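You operate a simulated robot arm through the tools that you are given. There is no shell and no other tool.

The job below is to be done with a simulated robot arm. You get a single attempt, and the scene is never put back.

## Task
Put one of the orange corner guards from the cream-legged table on top of the purple-banded carton. Then put the slotted block on the cream-legged table. Then take the orange-banded carton and put it on the green table. Then fetch the blue rag and set it on the top of the steel plate. Then take the green-banded jar and put it on the top of the belt. Then take the white tin and leave it in the white tub. Then take the small yellow tape roll and leave it on the top of the scale plate. The order counts. Set down upright: slotted block, green-banded jar, white tin.

Only the result counts: the job must be done as asked and must still hold three seconds after the hand-in. Knocking over, shifting, dropping, spilling or breaking anything else fails it.

## Robot
A 7-joint arm with a fingered hand on a trunk, on a base that drives. Base frame: it is fixed to the floor where the robot stands at the start and does not move with it; the origin is under the middle of the robot, x ahead of it, y to its left, z up. Units: m, rad, N and s.
With the tool pointing down near the work surface it reaches from about 0.28 to 0.7 m from the robot's upright axis, wherever it stands. Its first joint turns from -2.897 to 2.897 rad. Places, roughly: blue rag (7x12x3 cm) [-0.8, -1.8, 0.8]; cream-legged table [-2.1, -0.4, 0.7]; green table [-1.9, -1.3, 0.8]; green-banded jar (6x6x9 cm) [1.5, -2.8, 0.9]; orange corner guard (6x6x6 cm) [-2, -0.5, 0.8]; orange-banded carton (12x8x8 cm) [-3, -0.8, 0.6]; purple-banded carton (12x8x8 cm) [-1.7, -0.6, 0.8]; slotted block (16x9x23 cm) [-2.3, -1.3, 0.9]; small yellow tape roll (7x7x5 cm) [-0.3, -5.3, 0.5]; top of the belt [-0.9, -4.9, 0.4]; top of the scale plate [0.2, -8.9, 0.7]; top of the steel plate (29x20 cm) [-3.48, -5.46, 0.8]; white tin (7x7x8 cm) [-0.6, -5, 0.5]; white tub (24x25x19 cm) [-1.1, -4.9, 0.5]. Payload 4 kg.
The tool frame sits at the grasp point between the pads (the TCP): z along the fingers, y along the line on which they close. The tips reach 0.026 m beyond it. The gripper opens to 0.148 m. The gripper's body begins 0.073 m behind the TCP. The gripper is a hand of 3 fingers: y runs from the thumb to the fingers, the wrist lies at [0, 0, -0.239] in the tool frame.
Orientation is that of the tool frame in the base frame, as a unit quaternion [w, x, y, z]. With the fingers straight down and closing along the base's y, the tool's x points along the base's -x, its y along +y and its z along -z.

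## Interface
- The arm moves only by the tool arm_command. Its argument "deltas" is a list of rows, each a list of 2 entries, a list of its own where there are three numbers: the turn, a rotation vector about the base's x, y, z in units of 5 degrees (1.0 is 5 degrees), then the shift along the base's x, y, z in units of 30 mm (1.0 is 30 mm). In form: [[[ax, ay, az], [dx, dy, dz]], ...]. A call has 1 to 20 rows; each row shifts and turns the commanded pose from where the row before left it. A call with a number of a shift or a turn outside -1 to 1 is refused whole. A row lasts 0.2 s, in which the tool goes at most 0.05 m and 0.15 rad; a call with a longer step from one row to the next is refused whole. Where a pose cannot be reached the arm comes as near as it can. A force on the tool above 40 N (or 10 N above the force at the start of the call, whichever is more), or a blocked arm, ends the call early, and 0.2 s more pass. In this call time passes only in rows, and 0.2 s behind the last. The reply holds the time, the measured pose of the TCP, the force on the tool along the base axes, the opening and the grip force, in the units named above and with some noise, with the torque about the TCP (base axes, N m) and any sound that the robot's microphone picked up.
- Cameras (640 x 400 px; columns grow to the right, rows downward): "scene" is now at [0.026, 0.1507, 1.422]; the picture's right is [0.02, -1.00, 0.00], its down [-0.60, -0.01, -0.80] and it looks along [0.80, 0.01, -0.60] (base axes); focal length 275 px, centre (320, 200). "wrist" rides on the gripper at [0.068, -0.039, -0.09] in the tool frame; the picture's right is [0.50, 0.87, 0.00], its down [-0.66, 0.38, -0.65] and it looks along [-0.57, 0.33, 0.76] (tool axes); focal length 222 px, centre (320, 200). There is no depth. A picture from a camera that has moved, and an enlarged one, comes with that camera's place and axes in the base frame and with its lens.
- camera(camera): a new picture of that camera. The clock stands still meanwhile.
- raise_lower(by): slides the trunk up (or, below 0, down) by that many m; the arm and the scene camera ride with it, the base frame stays. It gives what a move gives, with no picture.
- roll_base(legs): drives the robot by 1 to 6 legs, each [ahead, left, turn to the left] in m, m and rad, along the robot's own axes; the way and the turn of a leg run together, so that a leg with both is an arc; at most 1.5 m and 3.142 rad a leg. The arm and the cameras ride along, it lands a little off, and it stops where it bumps. It gives what a move gives.
- set_fingers(finger1, finger2, thumb_bend): sets how far each is bent, from 0 (flat) to 100 (curled in); at 30 the hand is open as for a grip, at 70 the pads meet at the TCP. One left out holds its place. A second passes; each finger stops where it meets its share of the squeeze, and holds until it gets a number again. It is the only way to open and close the hand. It gives what a move gives, with no picture; readings hold the bend of each and the force on the fingers (four entries, about 0 where the hand has none), thumb and palm.
- turn_head(pan, tilt): turns the head with the scene camera to pan (to the left, within 2.705 rad either way) and tilt (down, from -0.506 to 1.204), counted from straight ahead of the robot. It gives what a move gives.
- zoom(camera, box): a new picture of the part [left, top, right, bottom] of that camera's present view, enlarged. The clock stands still meanwhile.
- finish_job(): hands the job in; it is judged then, once.

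Nothing tells you exact positions but the pictures and the camera data. Unless the task says otherwise, let go and move clear before handing in.

The tools are called after "Request:" by a JSON object that holds its "op" and its "data". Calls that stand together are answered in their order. arm_command: Moves the arm, as the interface text tells. Its arguments: {"type":"object","properties":{"deltas":{"type":"array","items":{"type":"array"}}},"required":["deltas"]} The other tools are called the same way: raise_lower (by) slides the trunk up or down; set_fingers (finger1, finger2, thumb_bend) moves the fingers one by one; roll_base (legs) drives the base; turn_head (pan, tilt) turns the head that bears the scene camera; camera (camera) takes a picture; zoom (camera, box) takes an enlarged picture of a part of a camera's view; finish_job () hands the job in.

At the start:

```text
t: 0.0
eef_pos: [0.4493, 0.1286, 0.988]
tcp_rot: [0.0, 0.0, 1.0, 0.0]
wrist_force: [0.4, -1.2, -0.3]
moment: [0.02, 0.01, -0.04]
finger_gap: 0.1481
finger_force: 0.0
shape: jaw
bend: [30.0, 30.0, 30.0]
finger forces: [0.1, 0.0, 0.0, 0.0, 0.0, 0.0]
trunk travel left (down, up): [-0.375, 0.215]
robot x, y, heading: [0.0027, -0.0014, 0.001]
head pan, tilt: [0.016, 0.646]
```

scene: 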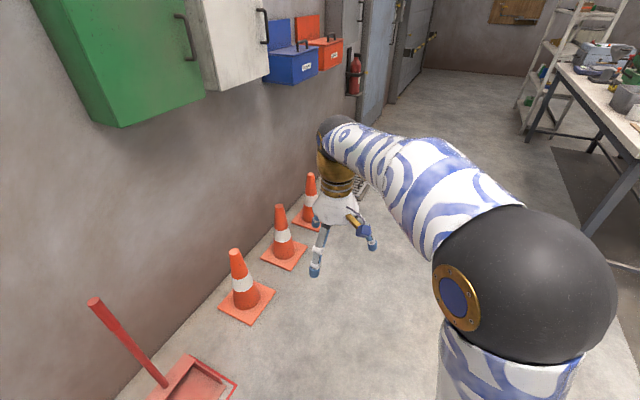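
wrist: 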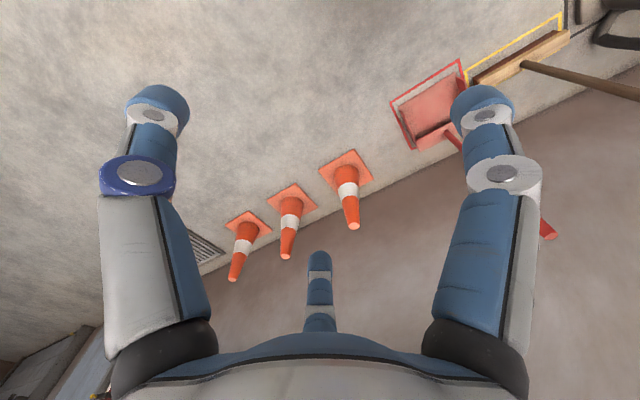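

The robot faces a wall with cones ahead, and the work lies behind and to the right. I'll look around with the head before moving anything.

Request:
{"op": "turn_head", "data": {"pan": -2.6, "tilt": 0.4}}

Request:
{"op": "camera", "data": {"camera": "scene"}}

Request:
{"op": "turn_head", "data": {"pan": 2.6, "tilt": 0.4}}

Request:
{"op": "camera", "data": {"camera": "scene"}}

Request:
{"op": "turn_head", "data": {"pan": -1.6, "tilt": 0.4}}

Request:
{"op": "camera", "data": {"camera": "scene"}}

```text
t: 2.3
eef_pos: [0.4497, 0.127, 0.9877]
tcp_rot: [0.0, 0.0, 1.0, 0.0]
wrist_force: [-0.2, 0.0, 0.9]
moment: [0.02, 0.0, 0.0]
finger_gap: 0.1479
finger_force: 0.0
shape: jaw
bend: [30.0, 30.0, 30.0]
finger forces: [0.0, 0.1, 0.0, 0.0, 0.0, 0.1]
trunk travel left (down, up): [-0.375, 0.215]
robot x, y, heading: [0.0034, 0.0009, -0.002]
head pan, tilt: [-2.601, 0.4]
```

```text
taken
camera scene: at [-0.1403, 0.1016, 1.4442], right [-0.52, 0.86, 0.0], down [0.33, 0.2, -0.92], along [-0.79, -0.47, -0.39], focal length 275 px, centre (320, 200)
```

scene: 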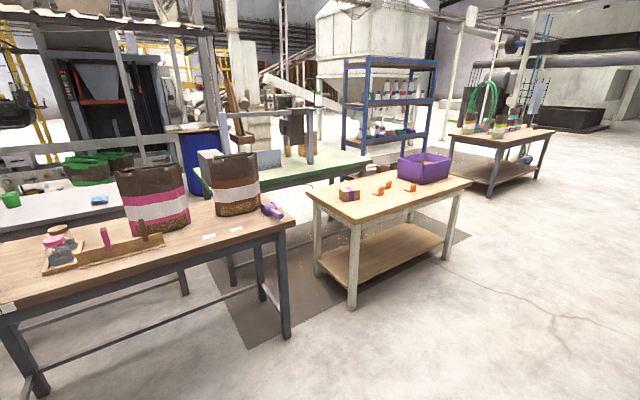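

```text
t: 6.4
eef_pos: [0.4498, 0.1273, 0.9883]
tcp_rot: [0.001, 0.0, 1.0, -0.001]
wrist_force: [-0.5, 0.4, 0.4]
moment: [0.01, -0.01, 0.01]
finger_gap: 0.1478
finger_force: 0.1
shape: jaw
bend: [30.0, 30.0, 30.0]
finger forces: [0.0, 0.0, 0.1, 0.0, 0.1, 0.0]
trunk travel left (down, up): [-0.375, 0.215]
robot x, y, heading: [-0.0004, -0.0001, -0.002]
head pan, tilt: [2.601, 0.4]
```

```text
taken
camera scene: at [-0.1403, 0.1971, 1.4442], right [0.52, 0.86, 0.0], down [0.33, -0.2, -0.92], along [-0.79, 0.47, -0.39], focal length 275 px, centre (320, 200)
```

scene: 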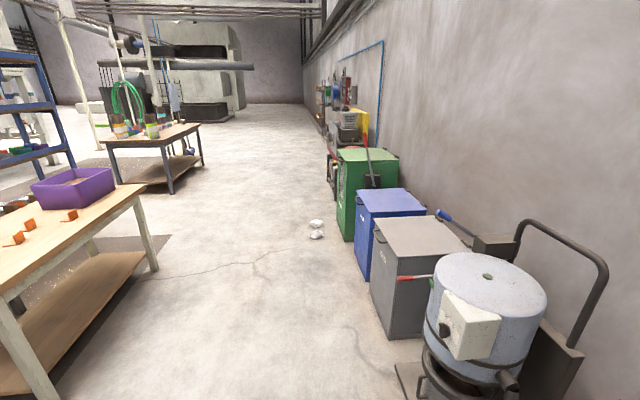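

```text
t: 9.8
eef_pos: [0.4492, 0.1279, 0.9888]
tcp_rot: [0.0, 0.0, 1.0, 0.0]
wrist_force: [0.7, 0.1, -0.6]
moment: [-0.01, -0.03, -0.02]
finger_gap: 0.1479
finger_force: 0.2
shape: jaw
bend: [30.0, 30.0, 30.0]
finger forces: [0.0, 0.0, 0.0, 0.0, 0.0, 0.1]
trunk travel left (down, up): [-0.375, 0.215]
robot x, y, heading: [0.002, -0.0018, 0.005]
head pan, tilt: [-1.6, 0.4]
```

```text
taken
camera scene: at [-0.0637, 0.0568, 1.4442], right [-1.0, 0.03, 0.0], down [0.01, 0.39, -0.92], along [-0.03, -0.92, -0.39], focal length 275 px, centre (320, 200)
```

scene: 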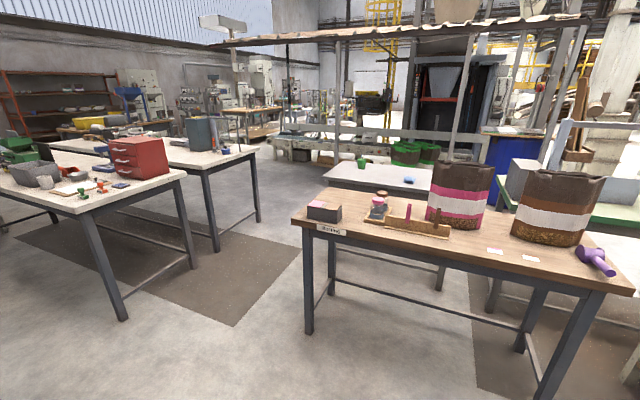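

I see the cream-legged table behind me, with orange corner guards, a purple-banded carton and a purple bin on it. A workbench with bags stands in front of another green-topped table. I'll zoom in on the details next.

Request:
{"op": "turn_head", "data": {"pan": -2.6, "tilt": 0.4}}

Request:
{"op": "zoom", "data": {"camera": "scene", "box": [300, 130, 500, 255]}}

Request:
{"op": "zoom", "data": {"camera": "scene", "box": [160, 80, 360, 205]}}

```text
t: 11.1
eef_pos: [0.4495, 0.1278, 0.9896]
tcp_rot: [0.0, 0.0, 1.0, 0.0]
wrist_force: [-0.1, 0.3, -0.1]
moment: [0.0, -0.02, -0.01]
finger_gap: 0.1479
finger_force: 0.1
shape: jaw
bend: [30.0, 30.0, 30.0]
finger forces: [0.0, 0.0, 0.0, 0.0, 0.0, 0.0]
trunk travel left (down, up): [-0.375, 0.215]
robot x, y, heading: [-0.0002, 0.0003, -0.001]
head pan, tilt: [-2.601, 0.4]
```

```text
3.20 times, centred on (400, 192) of scene
camera zoom: at [-0.1403, 0.1016, 1.4442], right [-0.52, 0.86, 0.0], down [0.33, 0.2, -0.92], along [-0.79, -0.47, -0.39], focal length 881 px, centre (64, 224)
```

zoom: 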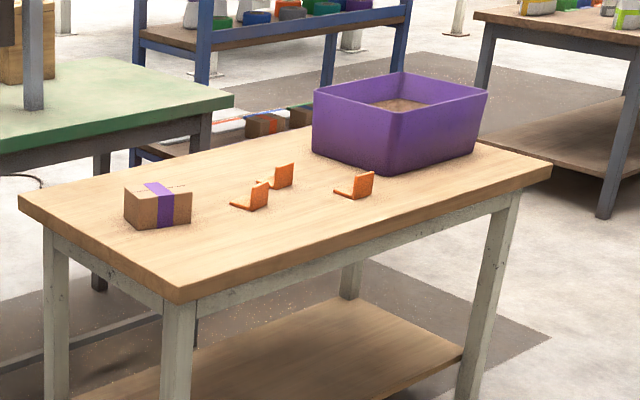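

```text
3.20 times, centred on (260, 142) of scene
camera zoom: at [-0.1403, 0.1016, 1.4442], right [-0.52, 0.86, 0.0], down [0.33, 0.2, -0.92], along [-0.79, -0.47, -0.39], focal length 881 px, centre (512, 384)
```

zoom: 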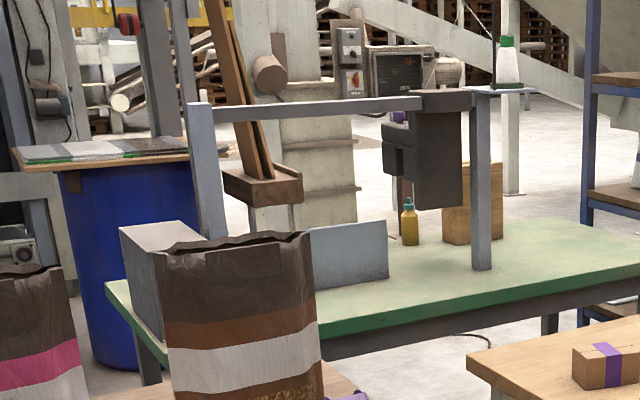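

The cream table's long axis runs at about 154°, with its near edge from roughly (-1.41,-0.43) to (-2.44,0.07). I'll turn in place to face it and look again.

Request:
{"op": "roll_base", "data": {"legs": [[0, 0, -2.016]]}}

Request:
{"op": "turn_head", "data": {"pan": -0.6, "tilt": 0.45}}

Request:
{"op": "camera", "data": {"camera": "scene"}}

Request:
{"op": "turn_head", "data": {"pan": 0.4, "tilt": 0.45}}

Request:
{"op": "camera", "data": {"camera": "scene"}}

```text
t: 16.3
eef_pos: [-0.0846, -0.4608, 0.9878]
tcp_rot: [0.0, 0.849, 0.528, 0.0]
wrist_force: [0.1, 0.6, 0.0]
moment: [0.02, 0.0, 0.02]
finger_gap: 0.1477
finger_force: 0.1
shape: jaw
bend: [30.0, 30.0, 30.0]
finger forces: [0.1, 0.1, 0.0, 0.0, 0.0, 0.0]
trunk travel left (down, up): [-0.375, 0.215]
robot x, y, heading: [-0.0012, 0.0024, -2.027]
head pan, tilt: [-2.601, 0.4]
```

```text
t: 18.3
eef_pos: [-0.0854, -0.4607, 0.9888]
tcp_rot: [0.0, 0.849, 0.528, 0.0]
wrist_force: [-0.9, 0.8, 0.1]
moment: [0.02, -0.02, 0.0]
finger_gap: 0.1479
finger_force: 0.1
shape: jaw
bend: [30.0, 30.0, 30.0]
finger forces: [0.0, 0.0, 0.0, 0.1, 0.0, 0.0]
trunk travel left (down, up): [-0.375, 0.215]
robot x, y, heading: [0.0006, 0.0015, -2.028]
head pan, tilt: [-0.6, 0.45]
```

```text
taken
camera scene: at [0.0808, -0.0599, 1.4396], right [-0.49, 0.87, 0.0], down [0.38, 0.21, -0.9], along [-0.79, -0.44, -0.44], focal length 275 px, centre (320, 200)
```

scene: 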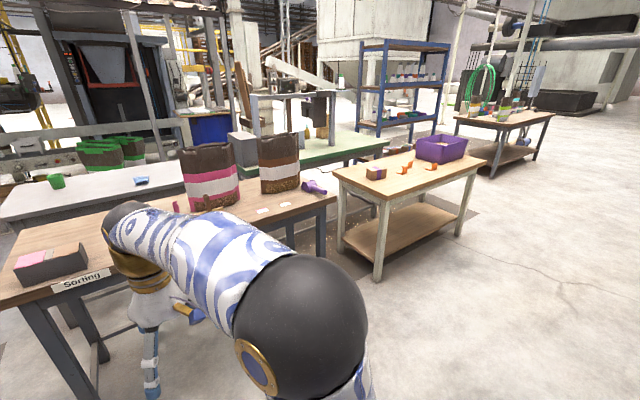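

```text
t: 19.5
eef_pos: [-0.0853, -0.4589, 0.9889]
tcp_rot: [0.0, 0.849, 0.528, 0.0]
wrist_force: [-0.5, 0.7, 0.0]
moment: [-0.01, 0.01, -0.03]
finger_gap: 0.148
finger_force: 0.0
shape: jaw
bend: [30.0, 30.0, 30.0]
finger forces: [0.0, 0.0, 0.1, 0.0, 0.1, 0.0]
trunk travel left (down, up): [-0.375, 0.215]
robot x, y, heading: [0.0016, -0.0007, -2.029]
head pan, tilt: [0.4, 0.45]
```

```text
taken
camera scene: at [0.1555, -0.1067, 1.4395], right [-1.0, 0.06, 0.0], down [0.03, 0.43, -0.9], along [-0.05, -0.9, -0.44], focal length 275 px, centre (320, 200)
```

scene: 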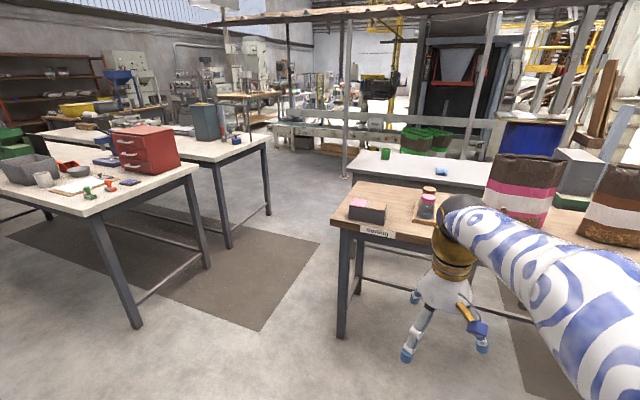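

I'm clear to drive. I'll strafe over to the near long side of the cream table and stop a bit short of it.

Request:
{"op": "roll_base", "data": {"legs": [[0.531, -1.355, 0]]}}

Request:
{"op": "turn_head", "data": {"pan": 0.0, "tilt": 0.8}}

Request:
{"op": "camera", "data": {"camera": "scene"}}

Request:
{"op": "turn_head", "data": {"pan": -0.5, "tilt": 0.7}}

Request:
{"op": "camera", "data": {"camera": "scene"}}

Request:
{"op": "camera", "data": {"camera": "wrist"}}

```text
t: 26.7
eef_pos: [-1.5237, -0.3272, 0.9892]
tcp_rot: [-0.001, 0.853, 0.522, -0.001]
wrist_force: [0.3, 0.5, -0.5]
moment: [0.01, 0.03, -0.05]
finger_gap: 0.1477
finger_force: 0.2
shape: jaw
bend: [30.0, 30.0, 30.0]
finger forces: [0.1, 0.1, 0.0, 0.0, 0.0, 0.0]
trunk travel left (down, up): [-0.375, 0.215]
robot x, y, heading: [-1.4333, 0.1292, -2.042]
head pan, tilt: [0.4, 0.45]
```

```text
t: 27.6
eef_pos: [-1.5244, -0.3278, 0.9882]
tcp_rot: [0.0, 0.852, 0.523, 0.0]
wrist_force: [-0.7, -0.4, -0.4]
moment: [0.03, -0.01, -0.02]
finger_gap: 0.148
finger_force: 0.1
shape: jaw
bend: [30.0, 30.0, 30.0]
finger forces: [0.1, 0.0, 0.0, 0.1, 0.0, 0.0]
trunk travel left (down, up): [-0.375, 0.215]
robot x, y, heading: [-1.4346, 0.1292, -2.041]
head pan, tilt: [0.0, 0.799]
```

```text
taken
camera scene: at [-1.3095, 0.0424, 1.4092], right [-0.89, 0.45, 0.0], down [0.32, 0.64, -0.7], along [-0.32, -0.62, -0.72], focal length 275 px, centre (320, 200)
```

scene: 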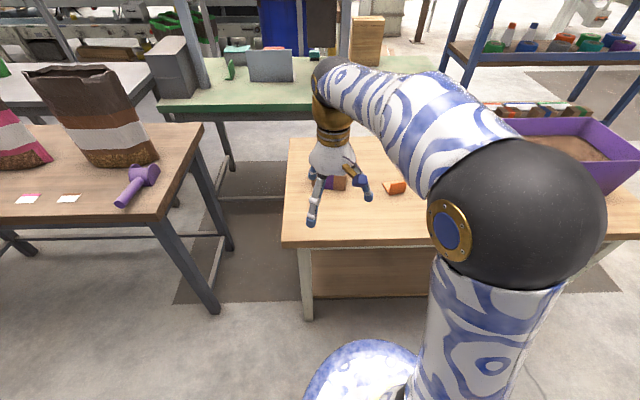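

```text
t: 28.5
eef_pos: [-1.5243, -0.3276, 0.9886]
tcp_rot: [0.0, 0.853, 0.522, 0.0]
wrist_force: [0.8, 0.7, 0.1]
moment: [-0.05, -0.04, 0.0]
finger_gap: 0.148
finger_force: 0.1
shape: jaw
bend: [30.0, 30.0, 30.0]
finger forces: [0.0, 0.0, 0.0, 0.0, 0.0, 0.0]
trunk travel left (down, up): [-0.375, 0.215]
robot x, y, heading: [-1.4335, 0.1329, -2.041]
head pan, tilt: [-0.499, 0.7]
```

```text
taken
camera scene: at [-1.343, 0.0663, 1.4174], right [-0.57, 0.82, 0.0], down [0.53, 0.36, -0.76], along [-0.63, -0.43, -0.64], focal length 275 px, centre (320, 200)
```

scene: 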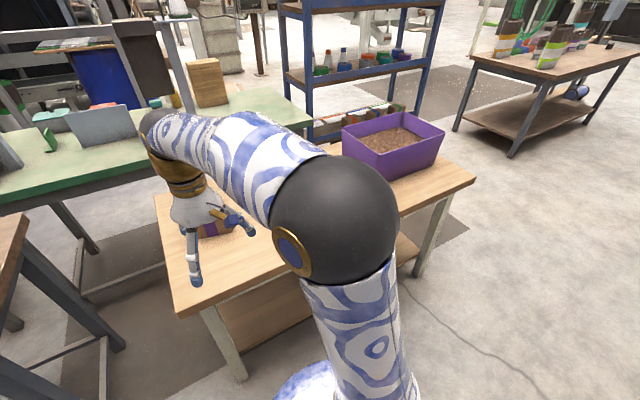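

```text
taken
camera wrist: at [-1.5294, -0.2503, 1.0787], right [1.0, 0.05, 0.0], down [0.04, -0.76, 0.65], along [0.03, -0.65, -0.76], focal length 222 px, centre (320, 200)
```

wrist: 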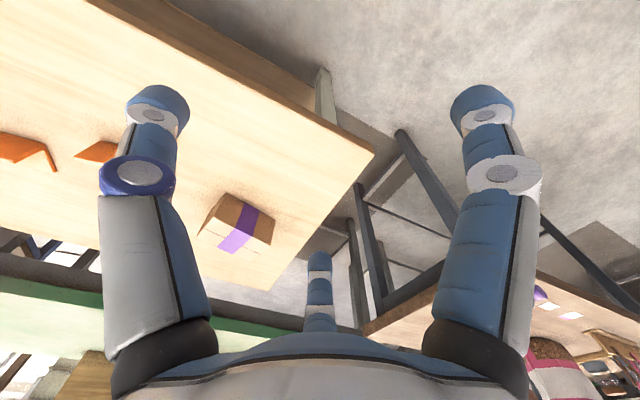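

The hand is a three-finger centric hand: the thumb is on the tool's -y side and two fingers sit at ±60° around +y. I'll watch how the fingers close in free air before using them.

Request:
{"op": "set_fingers", "data": {"finger1": 60, "finger2": 60, "thumb_bend": 60}}

Request:
{"op": "camera", "data": {"camera": "wrist"}}

Request:
{"op": "set_fingers", "data": {"finger1": 30, "finger2": 60, "thumb_bend": 30}}

Request:
{"op": "camera", "data": {"camera": "wrist"}}

```text
t: 29.5
eef_pos: [-1.5245, -0.3281, 0.9889]
tcp_rot: [0.0, 0.853, 0.522, 0.0]
wrist_force: [-0.5, -0.4, -0.2]
moment: [0.01, -0.01, 0.02]
finger_gap: 0.03
finger_force: 0.0
shape: fingers
bend: [60.0, 60.0, 60.0]
finger forces: [0.0, 0.0, 0.1, 0.0, 0.0, 0.1]
trunk travel left (down, up): [-0.375, 0.215]
robot x, y, heading: [-1.4317, 0.1308, -2.043]
head pan, tilt: [-0.499, 0.7]
```

```text
taken
camera wrist: at [-1.5294, -0.2503, 1.0787], right [1.0, 0.05, 0.0], down [0.04, -0.76, 0.65], along [0.03, -0.65, -0.76], focal length 222 px, centre (320, 200)
```

wrist: 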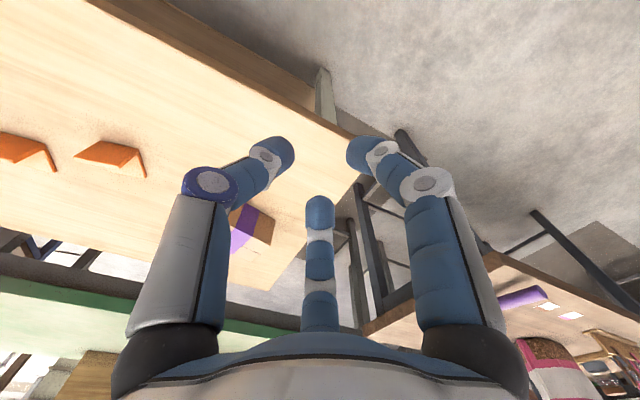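

```text
t: 30.5
eef_pos: [-1.5237, -0.3272, 0.9878]
tcp_rot: [0.0, 0.853, 0.523, 0.0]
wrist_force: [-0.1, -0.3, 0.7]
moment: [-0.02, -0.01, 0.01]
finger_gap: 0.1266
finger_force: 0.0
shape: fingers
bend: [30.0, 60.0, 30.0]
finger forces: [0.0, 0.0, 0.0, 0.0, 0.0, 0.0]
trunk travel left (down, up): [-0.375, 0.215]
robot x, y, heading: [-1.4342, 0.1328, -2.044]
head pan, tilt: [-0.499, 0.7]
```

```text
taken
camera wrist: at [-1.5294, -0.2503, 1.0787], right [1.0, 0.05, 0.0], down [0.04, -0.76, 0.65], along [0.03, -0.65, -0.76], focal length 222 px, centre (320, 200)
```

wrist: 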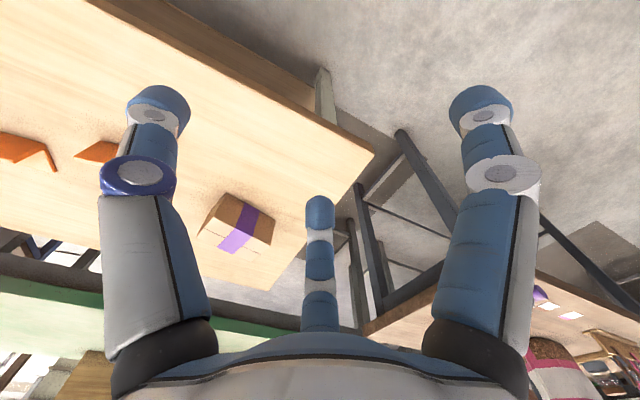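

Finger1 sits on the tool's +x side and finger2 on the -x side. I'll reopen the hand and look straight down to check the base's clearance from the table.

Request:
{"op": "set_fingers", "data": {"finger1": 30, "finger2": 30, "thumb_bend": 30}}

Request:
{"op": "turn_head", "data": {"pan": -0.5, "tilt": 1.2}}

Request:
{"op": "camera", "data": {"camera": "scene"}}

Request:
{"op": "turn_head", "data": {"pan": 0.3, "tilt": 1.2}}

Request:
{"op": "camera", "data": {"camera": "scene"}}

```text
t: 31.5
eef_pos: [-1.5247, -0.3282, 0.9892]
tcp_rot: [0.0, 0.853, 0.522, 0.001]
wrist_force: [0.1, -0.2, 0.3]
moment: [0.0, -0.01, 0.01]
finger_gap: 0.1265
finger_force: 0.0
shape: fingers
bend: [30.0, 30.0, 30.0]
finger forces: [0.1, 0.1, 0.1, 0.1, 0.0, 0.1]
trunk travel left (down, up): [-0.375, 0.215]
robot x, y, heading: [-1.4332, 0.1312, -2.044]
head pan, tilt: [-0.499, 0.7]
```

```text
t: 32.4
eef_pos: [-1.5246, -0.3274, 0.9885]
tcp_rot: [0.0, 0.853, 0.522, 0.0]
wrist_force: [0.0, -0.1, 0.7]
moment: [-0.01, -0.01, 0.02]
finger_gap: 0.1267
finger_force: 0.0
shape: fingers
bend: [30.0, 30.0, 30.0]
finger forces: [0.0, 0.0, 0.0, 0.0, 0.0, 0.1]
trunk travel left (down, up): [-0.375, 0.215]
robot x, y, heading: [-1.4338, 0.1343, -2.038]
head pan, tilt: [-0.499, 1.201]
```

```text
taken
camera scene: at [-1.3192, 0.0827, 1.3814], right [-0.57, 0.82, 0.0], down [0.77, 0.53, -0.36], along [-0.3, -0.21, -0.93], focal length 275 px, centre (320, 200)
```

scene: 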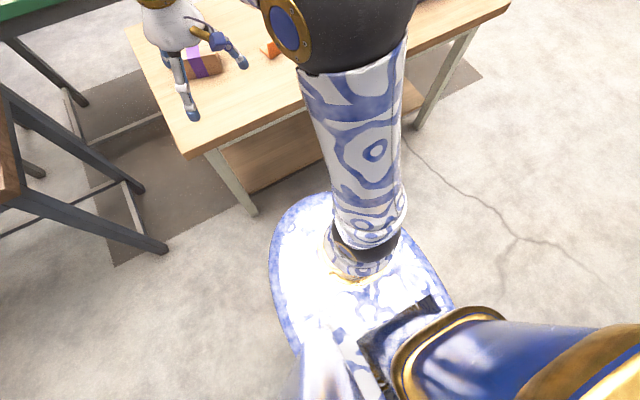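

```text
t: 33.5
eef_pos: [-1.5244, -0.3277, 0.9895]
tcp_rot: [0.0, 0.853, 0.522, 0.0]
wrist_force: [-0.6, 0.3, 0.4]
moment: [-0.03, -0.03, 0.01]
finger_gap: 0.1264
finger_force: 0.2
shape: fingers
bend: [30.0, 30.0, 30.0]
finger forces: [0.0, 0.0, 0.1, 0.0, 0.1, 0.0]
trunk travel left (down, up): [-0.375, 0.215]
robot x, y, heading: [-1.4327, 0.1328, -2.042]
head pan, tilt: [0.3, 1.201]
```

```text
taken
camera scene: at [-1.2825, 0.0592, 1.3814], right [-0.99, 0.17, 0.0], down [0.16, 0.92, -0.36], along [-0.06, -0.36, -0.93], focal length 275 px, centre (320, 200)
```

scene: 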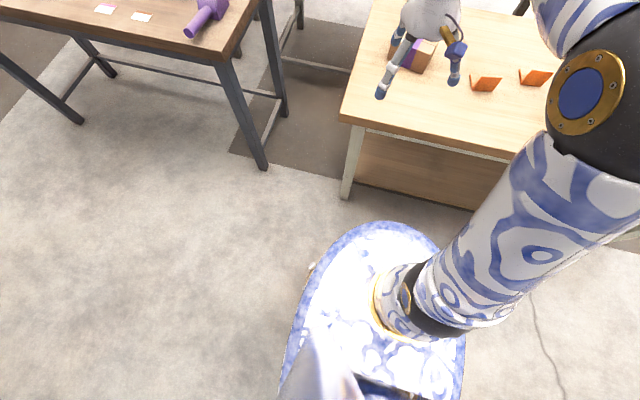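

The base's front reaches about 0.38 m from its centre, so there is room to move in. I'll drive 9 cm closer and zoom in on the guards.

Request:
{"op": "roll_base", "data": {"legs": [[0.09, 0, 0]]}}

Request:
{"op": "camera", "data": {"camera": "scene"}}

Request:
{"op": "camera", "data": {"camera": "wrist"}}

```text
t: 34.6
eef_pos: [-1.5643, -0.4081, 0.9885]
tcp_rot: [0.001, 0.852, 0.523, 0.0]
wrist_force: [0.1, 0.9, 0.2]
moment: [-0.01, -0.02, 0.0]
finger_gap: 0.1265
finger_force: 0.1
shape: fingers
bend: [30.0, 30.0, 30.0]
finger forces: [0.0, 0.0, 0.0, 0.0, 0.1, 0.0]
trunk travel left (down, up): [-0.375, 0.215]
robot x, y, heading: [-1.4727, 0.0506, -2.043]
head pan, tilt: [0.3, 1.201]
```

```text
taken
camera scene: at [-1.3236, -0.0215, 1.3814], right [-0.99, 0.17, 0.0], down [0.16, 0.92, -0.36], along [-0.06, -0.36, -0.93], focal length 275 px, centre (320, 200)
```

scene: 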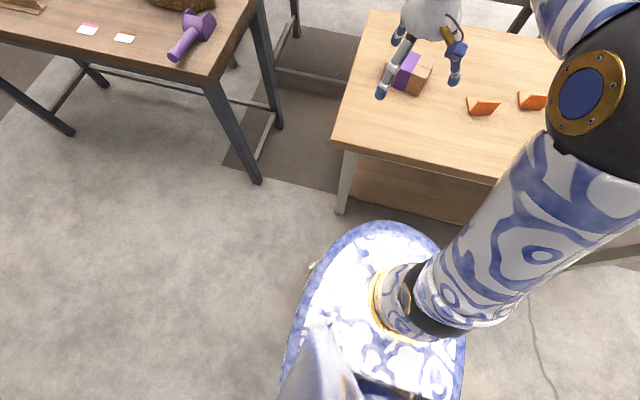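

```text
taken
camera wrist: at [-1.5705, -0.331, 1.0786], right [1.0, 0.05, 0.0], down [0.04, -0.76, 0.65], along [0.03, -0.65, -0.76], focal length 222 px, centre (320, 200)
```

wrist: 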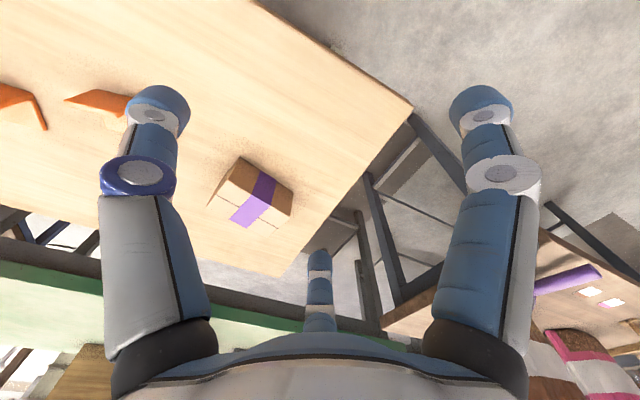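

Request:
{"op": "zoom", "data": {"camera": "scene", "box": [380, 40, 580, 165]}}

Request:
{"op": "zoom", "data": {"camera": "wrist", "box": [0, 40, 320, 240]}}

```text
3.20 times, centred on (480, 102) of scene
camera zoom: at [-1.3236, -0.0215, 1.3814], right [-0.99, 0.17, 0.0], down [0.16, 0.92, -0.36], along [-0.06, -0.36, -0.93], focal length 881 px, centre (-192, 512)
```

zoom: 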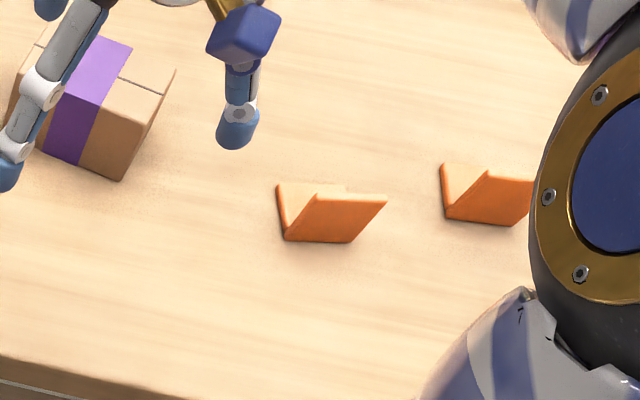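

```text
2.00 times, centred on (160, 140) of wrist
camera zoom: at [-1.5705, -0.331, 1.0786], right [1.0, 0.05, 0.0], down [0.04, -0.76, 0.65], along [0.03, -0.65, -0.76], focal length 444 px, centre (640, 320)
```

zoom: 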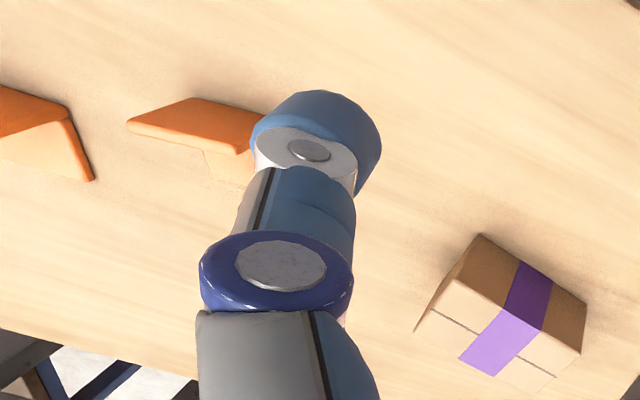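

Guard A's vertical plate is on the robot side, centred near (-1.856,-0.445), with its normal at about 77°. Its flat leg lies on the table away from me. I'll swing the hand above it, turn it so it closes across that plate, and check with the wrist camera.

Request:
{"op": "arm_command", "data": {"deltas": [[[0, 0, -0.95], [-0.608, -0.077, 0]], [[0, 0, -0.95], [-0.608, -0.077, 0]], [[0, 0, -0.95], [-0.608, -0.077, 0]], [[0, 0, -0.95], [-0.608, -0.077, 0]], [[0, 0, -0.95], [-0.608, -0.077, 0]], [[0, 0, -0.95], [-0.608, -0.077, 0]], [[0, 0, -0.95], [-0.608, -0.077, 0]], [[0, 0, -0.95], [-0.608, -0.077, 0]], [[0, 0, -0.95], [-0.608, -0.077, 0]], [[0, 0, -0.95], [-0.608, -0.077, 0]], [[0, 0, -0.95], [-0.608, -0.077, 0]], [[0, 0, -0.95], [-0.608, -0.077, 0]], [[0, 0, -0.95], [-0.608, -0.077, 0]], [[0, 0, -0.95], [-0.608, -0.077, 0]], [[0, 0, -0.95], [-0.608, -0.077, 0]], [[0, 0, -0.95], [-0.608, -0.077, 0]]]}}

Request:
{"op": "camera", "data": {"camera": "wrist"}}

Request:
{"op": "turn_head", "data": {"pan": -0.1, "tilt": 0.95}}

Request:
{"op": "camera", "data": {"camera": "scene"}}

```text
t: 38.0
eef_pos: [-1.8571, -0.4457, 0.9885]
tcp_rot: [0.0, 0.994, -0.114, 0.0]
wrist_force: [-0.8, -0.1, 0.0]
moment: [0.01, -0.01, -0.01]
finger_gap: 0.1262
finger_force: 0.0
shape: fingers
bend: [30.0, 30.0, 30.0]
finger forces: [0.0, 0.0, 0.0, 0.1, 0.1, 0.0]
trunk travel left (down, up): [-0.375, 0.215]
robot x, y, heading: [-1.472, 0.0487, -2.044]
head pan, tilt: [0.3, 1.201]
```

```text
taken
camera wrist: at [-1.7831, -0.4233, 1.0787], right [0.29, -0.96, 0.0], down [-0.72, -0.22, 0.65], along [-0.63, -0.19, -0.76], focal length 222 px, centre (320, 200)
```

wrist: 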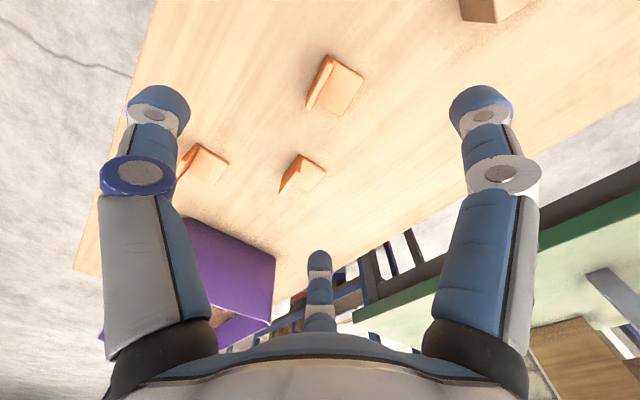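

```text
t: 38.9
eef_pos: [-1.8567, -0.4454, 0.9882]
tcp_rot: [0.0, 0.994, -0.113, 0.0]
wrist_force: [-0.3, -0.1, 0.4]
moment: [0.0, 0.0, 0.0]
finger_gap: 0.1265
finger_force: 0.0
shape: fingers
bend: [30.0, 30.0, 30.0]
finger forces: [0.0, 0.0, 0.1, 0.0, 0.0, 0.1]
trunk travel left (down, up): [-0.375, 0.215]
robot x, y, heading: [-1.4751, 0.0525, -2.038]
head pan, tilt: [-0.099, 0.949]
```

```text
taken
camera scene: at [-1.3534, -0.0276, 1.3976], right [-0.84, 0.54, 0.0], down [0.44, 0.68, -0.58], along [-0.31, -0.49, -0.81], focal length 275 px, centre (320, 200)
```

scene: 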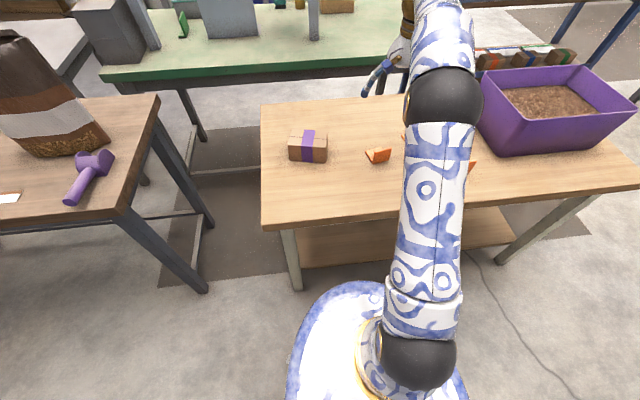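

The arm is accurate and all three guards are in view. I'll zoom in to refine guard A's exact pose.

Request:
{"op": "zoom", "data": {"camera": "wrist", "box": [240, 20, 400, 120]}}

Request:
{"op": "zoom", "data": {"camera": "scene", "box": [270, 100, 430, 200]}}

```text
4.00 times, centred on (320, 70) of wrist
camera zoom: at [-1.7827, -0.4232, 1.0787], right [0.29, -0.96, 0.0], down [-0.72, -0.22, 0.65], along [-0.63, -0.19, -0.76], focal length 888 px, centre (320, 720)
```

zoom: 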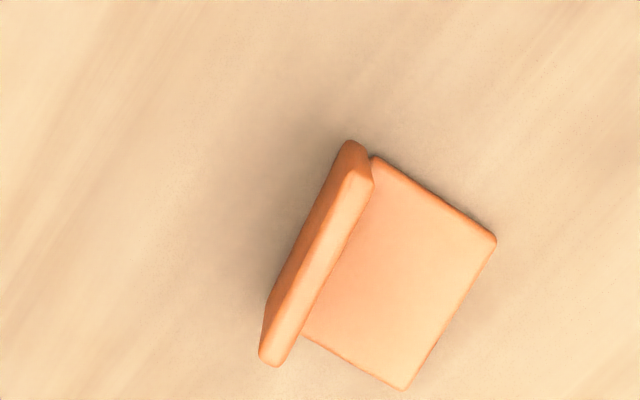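

```text
4.00 times, centred on (350, 150) of scene
camera zoom: at [-1.3534, -0.0276, 1.3976], right [-0.84, 0.54, 0.0], down [0.44, 0.68, -0.58], along [-0.31, -0.49, -0.81], focal length 1101 px, centre (200, 400)
```

zoom: 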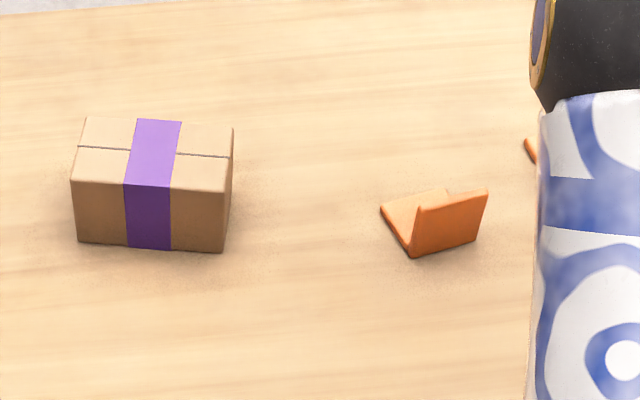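

The table top works out at about 0.75 m, guard A's plate centre at (-1.852,-0.443), and the purple carton's top centre at (-1.673,-0.593, 0.82). I'll pre-close the fingers a little and come down over the plate.

Request:
{"op": "set_fingers", "data": {"finger1": 45, "finger2": 45, "thumb_bend": 45}}

Request:
{"op": "arm_command", "data": {"deltas": [[[0, 0, 0.4], [0.14, 0.07, -1]], [[0, 0, 0], [0, 0, -1]], [[0, 0, 0], [0, 0, -1]], [[0, 0, 0], [0, 0, -1]], [[0, 0, 0], [0, 0, -0.8]]]}}

Request:
{"op": "camera", "data": {"camera": "wrist"}}

```text
t: 39.9
eef_pos: [-1.8562, -0.4455, 0.988]
tcp_rot: [-0.001, 0.994, -0.113, 0.0]
wrist_force: [-0.2, 0.6, 0.3]
moment: [-0.02, 0.0, 0.03]
finger_gap: 0.0792
finger_force: 0.0
shape: fingers
bend: [45.0, 45.0, 45.0]
finger forces: [0.1, 0.0, 0.0, 0.0, 0.0, 0.0]
trunk travel left (down, up): [-0.375, 0.215]
robot x, y, heading: [-1.4711, 0.0475, -2.039]
head pan, tilt: [-0.099, 0.949]
```

```text
t: 41.1
eef_pos: [-1.8537, -0.4443, 0.844]
tcp_rot: [-0.001, 0.995, -0.096, 0.0]
wrist_force: [1.0, -0.4, 0.2]
moment: [-0.02, 0.03, 0.0]
finger_gap: 0.079
finger_force: 0.0
shape: fingers
bend: [45.0, 45.0, 45.0]
finger forces: [0.0, 0.1, 0.0, 0.1, 0.0, 0.0]
trunk travel left (down, up): [-0.375, 0.215]
robot x, y, heading: [-1.4729, 0.0521, -2.042]
head pan, tilt: [-0.099, 0.949]
```

```text
taken
camera wrist: at [-1.7799, -0.4182, 0.934], right [0.33, -0.95, 0.0], down [-0.72, -0.25, 0.65], along [-0.62, -0.21, -0.76], focal length 222 px, centre (320, 200)
```

wrist: 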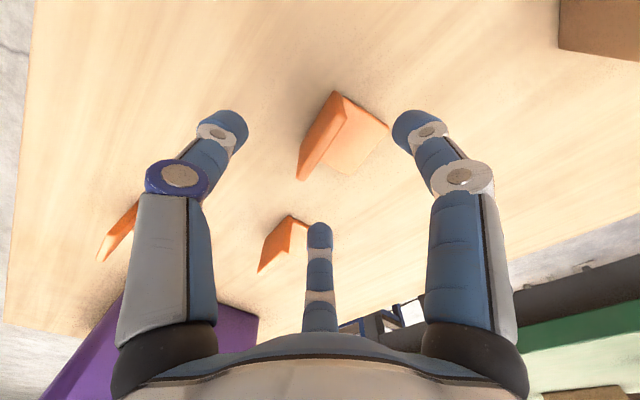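

Request:
{"op": "zoom", "data": {"camera": "wrist", "box": [240, 70, 400, 170]}}

Request:
{"op": "zoom", "data": {"camera": "wrist", "box": [200, 80, 440, 230]}}

```text
4.00 times, centred on (320, 120) of wrist
camera zoom: at [-1.7799, -0.4182, 0.934], right [0.33, -0.95, 0.0], down [-0.72, -0.25, 0.65], along [-0.62, -0.21, -0.76], focal length 888 px, centre (320, 520)
```

zoom: 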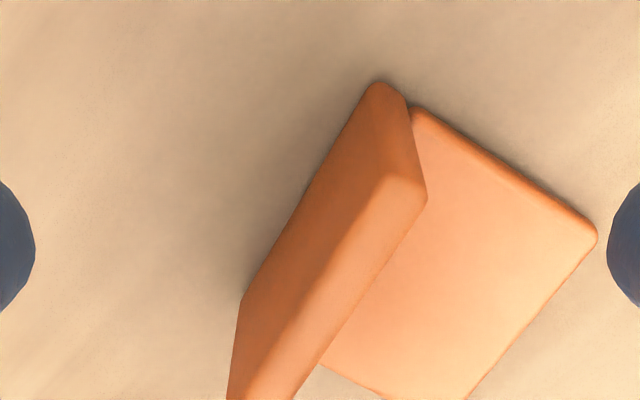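

```text
2.67 times, centred on (320, 155) of wrist
camera zoom: at [-1.7799, -0.4182, 0.934], right [0.33, -0.95, 0.0], down [-0.72, -0.25, 0.65], along [-0.62, -0.21, -0.76], focal length 592 px, centre (320, 320)
```

zoom: 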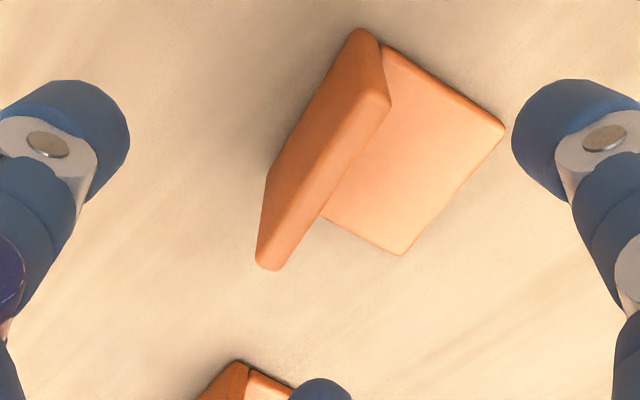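

The plate centre is about (-1.846,-0.4405). I'll shift by that small correction, then descend to grasp height and close.

Request:
{"op": "arm_command", "data": {"deltas": [[[0, 0, 0], [0.25, 0.12, 0]], [[0, 0, 0], [0, 0, -1]], [[0, 0, 0], [0, 0, -0.93]]]}}

Request:
{"op": "camera", "data": {"camera": "wrist"}}

```text
t: 41.9
eef_pos: [-1.8447, -0.4399, 0.7866]
tcp_rot: [-0.001, 0.996, -0.095, 0.0]
wrist_force: [0.3, -0.6, 0.2]
moment: [-0.03, 0.0, -0.03]
finger_gap: 0.0792
finger_force: 0.0
shape: fingers
bend: [45.0, 45.0, 45.0]
finger forces: [0.0, 0.0, 0.0, 0.1, 0.0, 0.0]
trunk travel left (down, up): [-0.375, 0.215]
robot x, y, heading: [-1.4783, 0.0513, -2.035]
head pan, tilt: [-0.099, 0.949]
```

```text
taken
camera wrist: at [-1.7724, -0.4144, 0.8767], right [0.33, -0.95, 0.0], down [-0.72, -0.25, 0.65], along [-0.62, -0.21, -0.76], focal length 222 px, centre (320, 200)
```

wrist: 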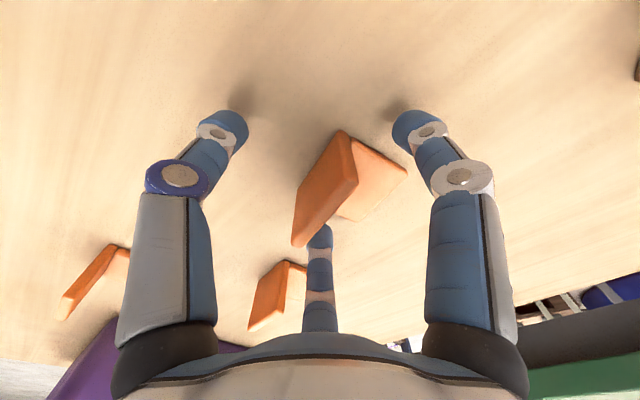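

Request:
{"op": "set_fingers", "data": {"finger1": 72, "finger2": 72, "thumb_bend": 72}}

Request:
{"op": "camera", "data": {"camera": "wrist"}}

```text
t: 42.9
eef_pos: [-1.8443, -0.439, 0.7869]
tcp_rot: [0.0, 0.995, -0.096, 0.0]
wrist_force: [-0.4, 0.6, -0.1]
moment: [0.03, -0.01, 0.0]
finger_gap: 0.0075
finger_force: 7.1
shape: fingers
bend: [68.0, 67.0, 68.0]
finger forces: [3.5, 3.4, 0.1, 0.1, 7.0, 0.1]
trunk travel left (down, up): [-0.375, 0.215]
robot x, y, heading: [-1.4759, 0.0502, -2.044]
head pan, tilt: [-0.099, 0.949]
```

```text
taken
camera wrist: at [-1.7723, -0.4144, 0.877], right [0.33, -0.95, 0.0], down [-0.72, -0.25, 0.65], along [-0.62, -0.21, -0.76], focal length 222 px, centre (320, 200)
```

wrist: 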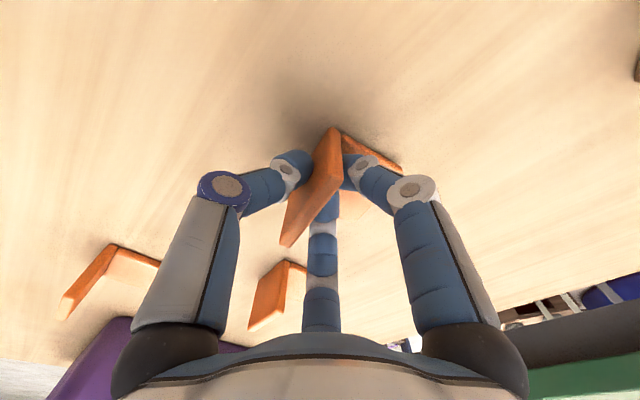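

It is gripped with about 7 N. I'll lift and check.

Request:
{"op": "arm_command", "data": {"deltas": [[[0, 0, 0], [0, 0, 0.3]], [[0, 0, 0], [0, 0, 0.7]], [[0, 0, 0], [0, 0, 1]], [[0, 0, 0], [0, 0, 1]], [[0, 0, 0], [0, 0, 1]], [[0, 0, 0], [0, 0, 1]]]}}

Request:
{"op": "camera", "data": {"camera": "wrist"}}

Request:
{"op": "turn_head", "data": {"pan": 0.3, "tilt": 0.95}}

Request:
{"op": "camera", "data": {"camera": "scene"}}

```text
t: 44.3
eef_pos: [-1.8444, -0.4407, 0.9365]
tcp_rot: [0.001, 0.995, -0.096, -0.001]
wrist_force: [-0.4, 0.8, -0.9]
moment: [-0.01, -0.03, 0.02]
finger_gap: 0.0074
finger_force: 7.1
shape: fingers
bend: [68.0, 67.0, 68.0]
finger forces: [3.5, 3.5, 0.1, 0.0, 6.9, 0.0]
trunk travel left (down, up): [-0.375, 0.215]
robot x, y, heading: [-1.4765, 0.0522, -2.039]
head pan, tilt: [-0.099, 0.949]
```

```text
taken
camera wrist: at [-1.7726, -0.4154, 1.027], right [0.33, -0.95, 0.0], down [-0.72, -0.25, 0.65], along [-0.62, -0.21, -0.76], focal length 222 px, centre (320, 200)
```

wrist: 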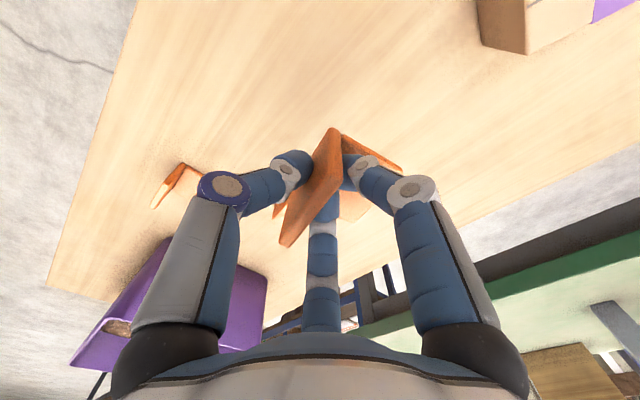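

```text
t: 45.2
eef_pos: [-1.8451, -0.4406, 0.9357]
tcp_rot: [0.0, 0.995, -0.095, 0.0]
wrist_force: [-0.2, 0.6, -1.0]
moment: [0.02, 0.01, 0.01]
finger_gap: 0.0073
finger_force: 7.1
shape: fingers
bend: [68.0, 67.0, 68.0]
finger forces: [3.5, 3.3, 0.0, 0.1, 6.8, 0.0]
trunk travel left (down, up): [-0.375, 0.215]
robot x, y, heading: [-1.4748, 0.051, -2.041]
head pan, tilt: [0.3, 0.949]
```

```text
taken
camera scene: at [-1.3266, -0.038, 1.3976], right [-0.99, 0.17, 0.0], down [0.14, 0.8, -0.58], along [-0.1, -0.57, -0.81], focal length 275 px, centre (320, 200)
```

scene: 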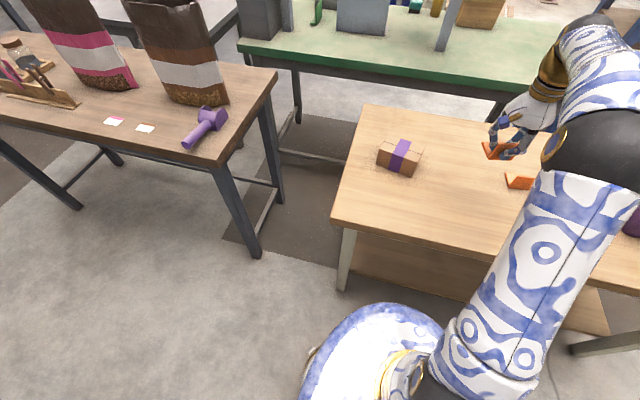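

Request:
{"op": "zoom", "data": {"camera": "scene", "box": [350, 110, 510, 210]}}

```text
4.00 times, centred on (430, 160) of scene
camera zoom: at [-1.3266, -0.038, 1.3976], right [-0.99, 0.17, 0.0], down [0.14, 0.8, -0.58], along [-0.1, -0.57, -0.81], focal length 1101 px, centre (-120, 360)
```

zoom: 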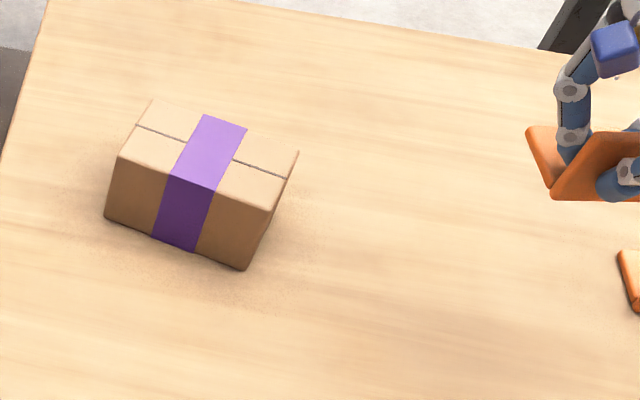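

Carton top centre is confirmed at about (-1.672,-0.592, 0.82), with its long axis at 141.6°. I'll carry the guard there and turn it to align with the carton.

Request:
{"op": "arm_command", "data": {"deltas": [[[0, 0, -0.766], [0.8986, -0.6262, 0]], [[0, 0, -0.766], [0.8986, -0.6262, 0]], [[0, 0, -0.766], [0.8986, -0.6262, 0]], [[0, 0, -0.766], [0.8986, -0.6262, 0]], [[0, 0, -0.766], [0.8986, -0.6262, 0]], [[0, 0, -0.766], [0.8986, -0.6262, 0]], [[0, 0, -0.766], [0.8986, -0.6262, 0]]]}}

Request:
{"op": "zoom", "data": {"camera": "scene", "box": [310, 80, 510, 205]}}

Request:
{"op": "camera", "data": {"camera": "wrist"}}

```text
t: 46.8
eef_pos: [-1.6553, -0.5716, 0.9364]
tcp_rot: [0.0, 0.946, -0.325, 0.0]
wrist_force: [0.1, -0.3, 0.0]
moment: [-0.02, -0.02, -0.01]
finger_gap: 0.0069
finger_force: 6.4
shape: fingers
bend: [68.0, 67.0, 68.0]
finger forces: [3.3, 3.3, 0.0, 0.1, 6.7, 0.1]
trunk travel left (down, up): [-0.375, 0.215]
robot x, y, heading: [-1.4746, 0.0507, -2.043]
head pan, tilt: [0.3, 0.949]
```

```text
3.20 times, centred on (410, 142) of scene
camera zoom: at [-1.3265, -0.0381, 1.3976], right [-0.99, 0.17, 0.0], down [0.14, 0.8, -0.58], along [-0.1, -0.57, -0.81], focal length 881 px, centre (32, 384)
```

zoom: 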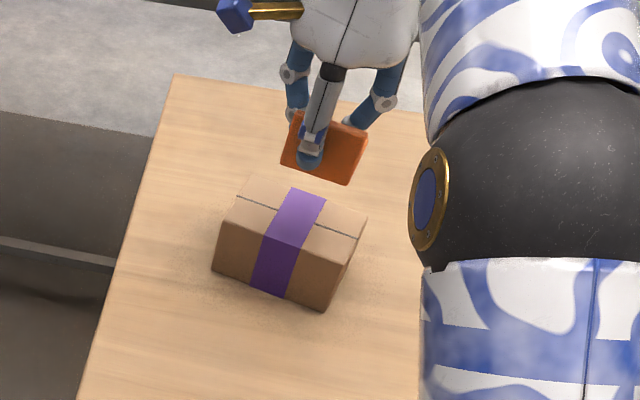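

```text
taken
camera wrist: at [-1.5791, -0.5828, 1.0261], right [-0.14, -0.99, 0.0], down [-0.75, 0.1, 0.65], along [-0.65, 0.09, -0.76], focal length 222 px, centre (320, 200)
```

wrist: 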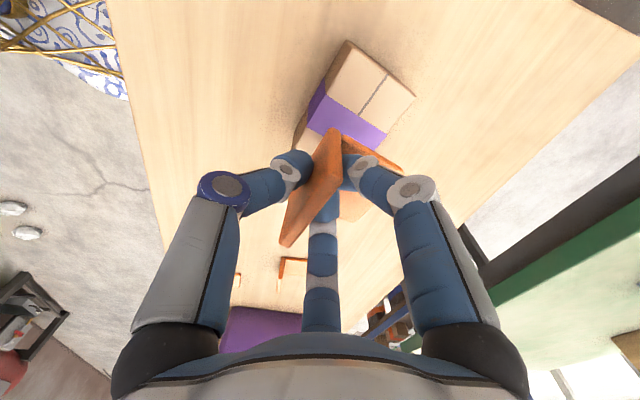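

It lines up. I'll descend to just above the carton, then go in small steps to contact.

Request:
{"op": "arm_command", "data": {"deltas": [[[0, 0, 0], [0, 0, -1]], [[0, 0, 0], [0, 0, -0.9]], [[0, 0, 0], [0, 0, -0.3]]]}}

Request:
{"op": "arm_command", "data": {"deltas": [[[0, 0, 0], [0, 0, -0.15]], [[0, 0, 0], [0, 0, 0]]]}}

Request:
{"op": "zoom", "data": {"camera": "scene", "box": [310, 80, 510, 205]}}

```text
t: 47.6
eef_pos: [-1.6549, -0.571, 0.8698]
tcp_rot: [0.0, 0.946, -0.324, 0.001]
wrist_force: [0.5, 0.5, 0.5]
moment: [-0.03, -0.01, 0.03]
finger_gap: 0.0072
finger_force: 6.6
shape: fingers
bend: [68.0, 67.0, 68.0]
finger forces: [3.4, 3.3, 0.0, 0.0, 6.6, 0.1]
trunk travel left (down, up): [-0.375, 0.215]
robot x, y, heading: [-1.4758, 0.0516, -2.043]
head pan, tilt: [0.3, 0.949]
```

```text
t: 48.2
eef_pos: [-1.6556, -0.5716, 0.8657]
tcp_rot: [0.001, 0.946, -0.323, 0.0]
wrist_force: [-0.2, -0.7, -0.3]
moment: [-0.02, -0.02, -0.04]
finger_gap: 0.0071
finger_force: 6.5
shape: fingers
bend: [68.0, 67.0, 68.0]
finger forces: [3.4, 3.2, 0.0, 0.0, 6.6, 0.0]
trunk travel left (down, up): [-0.375, 0.215]
robot x, y, heading: [-1.473, 0.0489, -2.044]
head pan, tilt: [0.3, 0.949]
```

```text
3.20 times, centred on (410, 142) of scene
camera zoom: at [-1.3264, -0.0381, 1.3976], right [-0.99, 0.17, 0.0], down [0.14, 0.8, -0.58], along [-0.1, -0.57, -0.81], focal length 881 px, centre (32, 384)
```

zoom: 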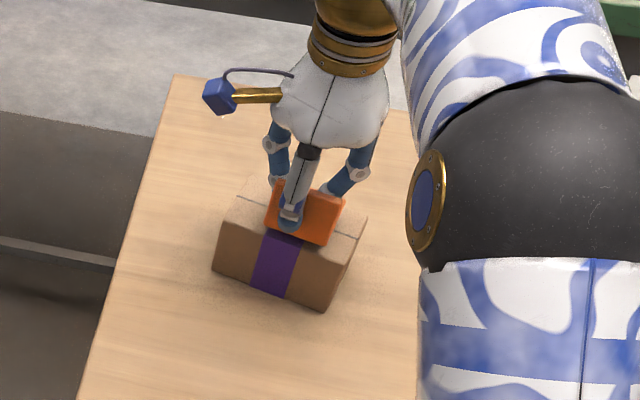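

Request:
{"op": "arm_command", "data": {"deltas": [[[0, 0, 0], [0, 0, -0.1]], [[0, 0, 0], [0, 0, 0]]]}}

Request:
{"op": "arm_command", "data": {"deltas": [[[0, 0, 0], [0, 0, -0.1]], [[0, 0, 0], [0, 0, 0]]]}}

Request:
{"op": "arm_command", "data": {"deltas": [[[0, 0, 0], [0, 0, -0.07]], [[0, 0, 0], [0, 0, 0]]]}}

```text
t: 48.8
eef_pos: [-1.6567, -0.5709, 0.8627]
tcp_rot: [0.0, 0.946, -0.324, 0.0]
wrist_force: [-0.2, 0.4, -0.5]
moment: [-0.01, 0.03, 0.01]
finger_gap: 0.0072
finger_force: 6.7
shape: fingers
bend: [68.0, 67.0, 68.0]
finger forces: [3.4, 3.3, 0.1, 0.1, 6.7, 0.0]
trunk travel left (down, up): [-0.375, 0.215]
robot x, y, heading: [-1.4757, 0.0506, -2.045]
head pan, tilt: [0.3, 0.949]
```

```text
t: 49.4
eef_pos: [-1.6554, -0.5712, 0.8594]
tcp_rot: [0.0, 0.946, -0.324, 0.0]
wrist_force: [-0.3, 0.4, -1.0]
moment: [0.02, 0.03, -0.01]
finger_gap: 0.0071
finger_force: 6.5
shape: fingers
bend: [68.0, 67.0, 68.0]
finger forces: [3.3, 3.3, 0.1, 0.1, 6.7, 0.1]
trunk travel left (down, up): [-0.375, 0.215]
robot x, y, heading: [-1.4747, 0.0503, -2.035]
head pan, tilt: [0.3, 0.949]
```

```text
t: 50.0
eef_pos: [-1.6566, -0.5712, 0.857]
tcp_rot: [0.0, 0.946, -0.324, -0.001]
wrist_force: [-0.8, -0.2, -0.4]
moment: [0.01, 0.03, -0.04]
finger_gap: 0.0072
finger_force: 6.6
shape: fingers
bend: [68.0, 67.0, 68.0]
finger forces: [3.4, 3.3, 0.0, 0.0, 6.7, 0.1]
trunk travel left (down, up): [-0.375, 0.215]
robot x, y, heading: [-1.4751, 0.0512, -2.044]
head pan, tilt: [0.3, 0.949]
```

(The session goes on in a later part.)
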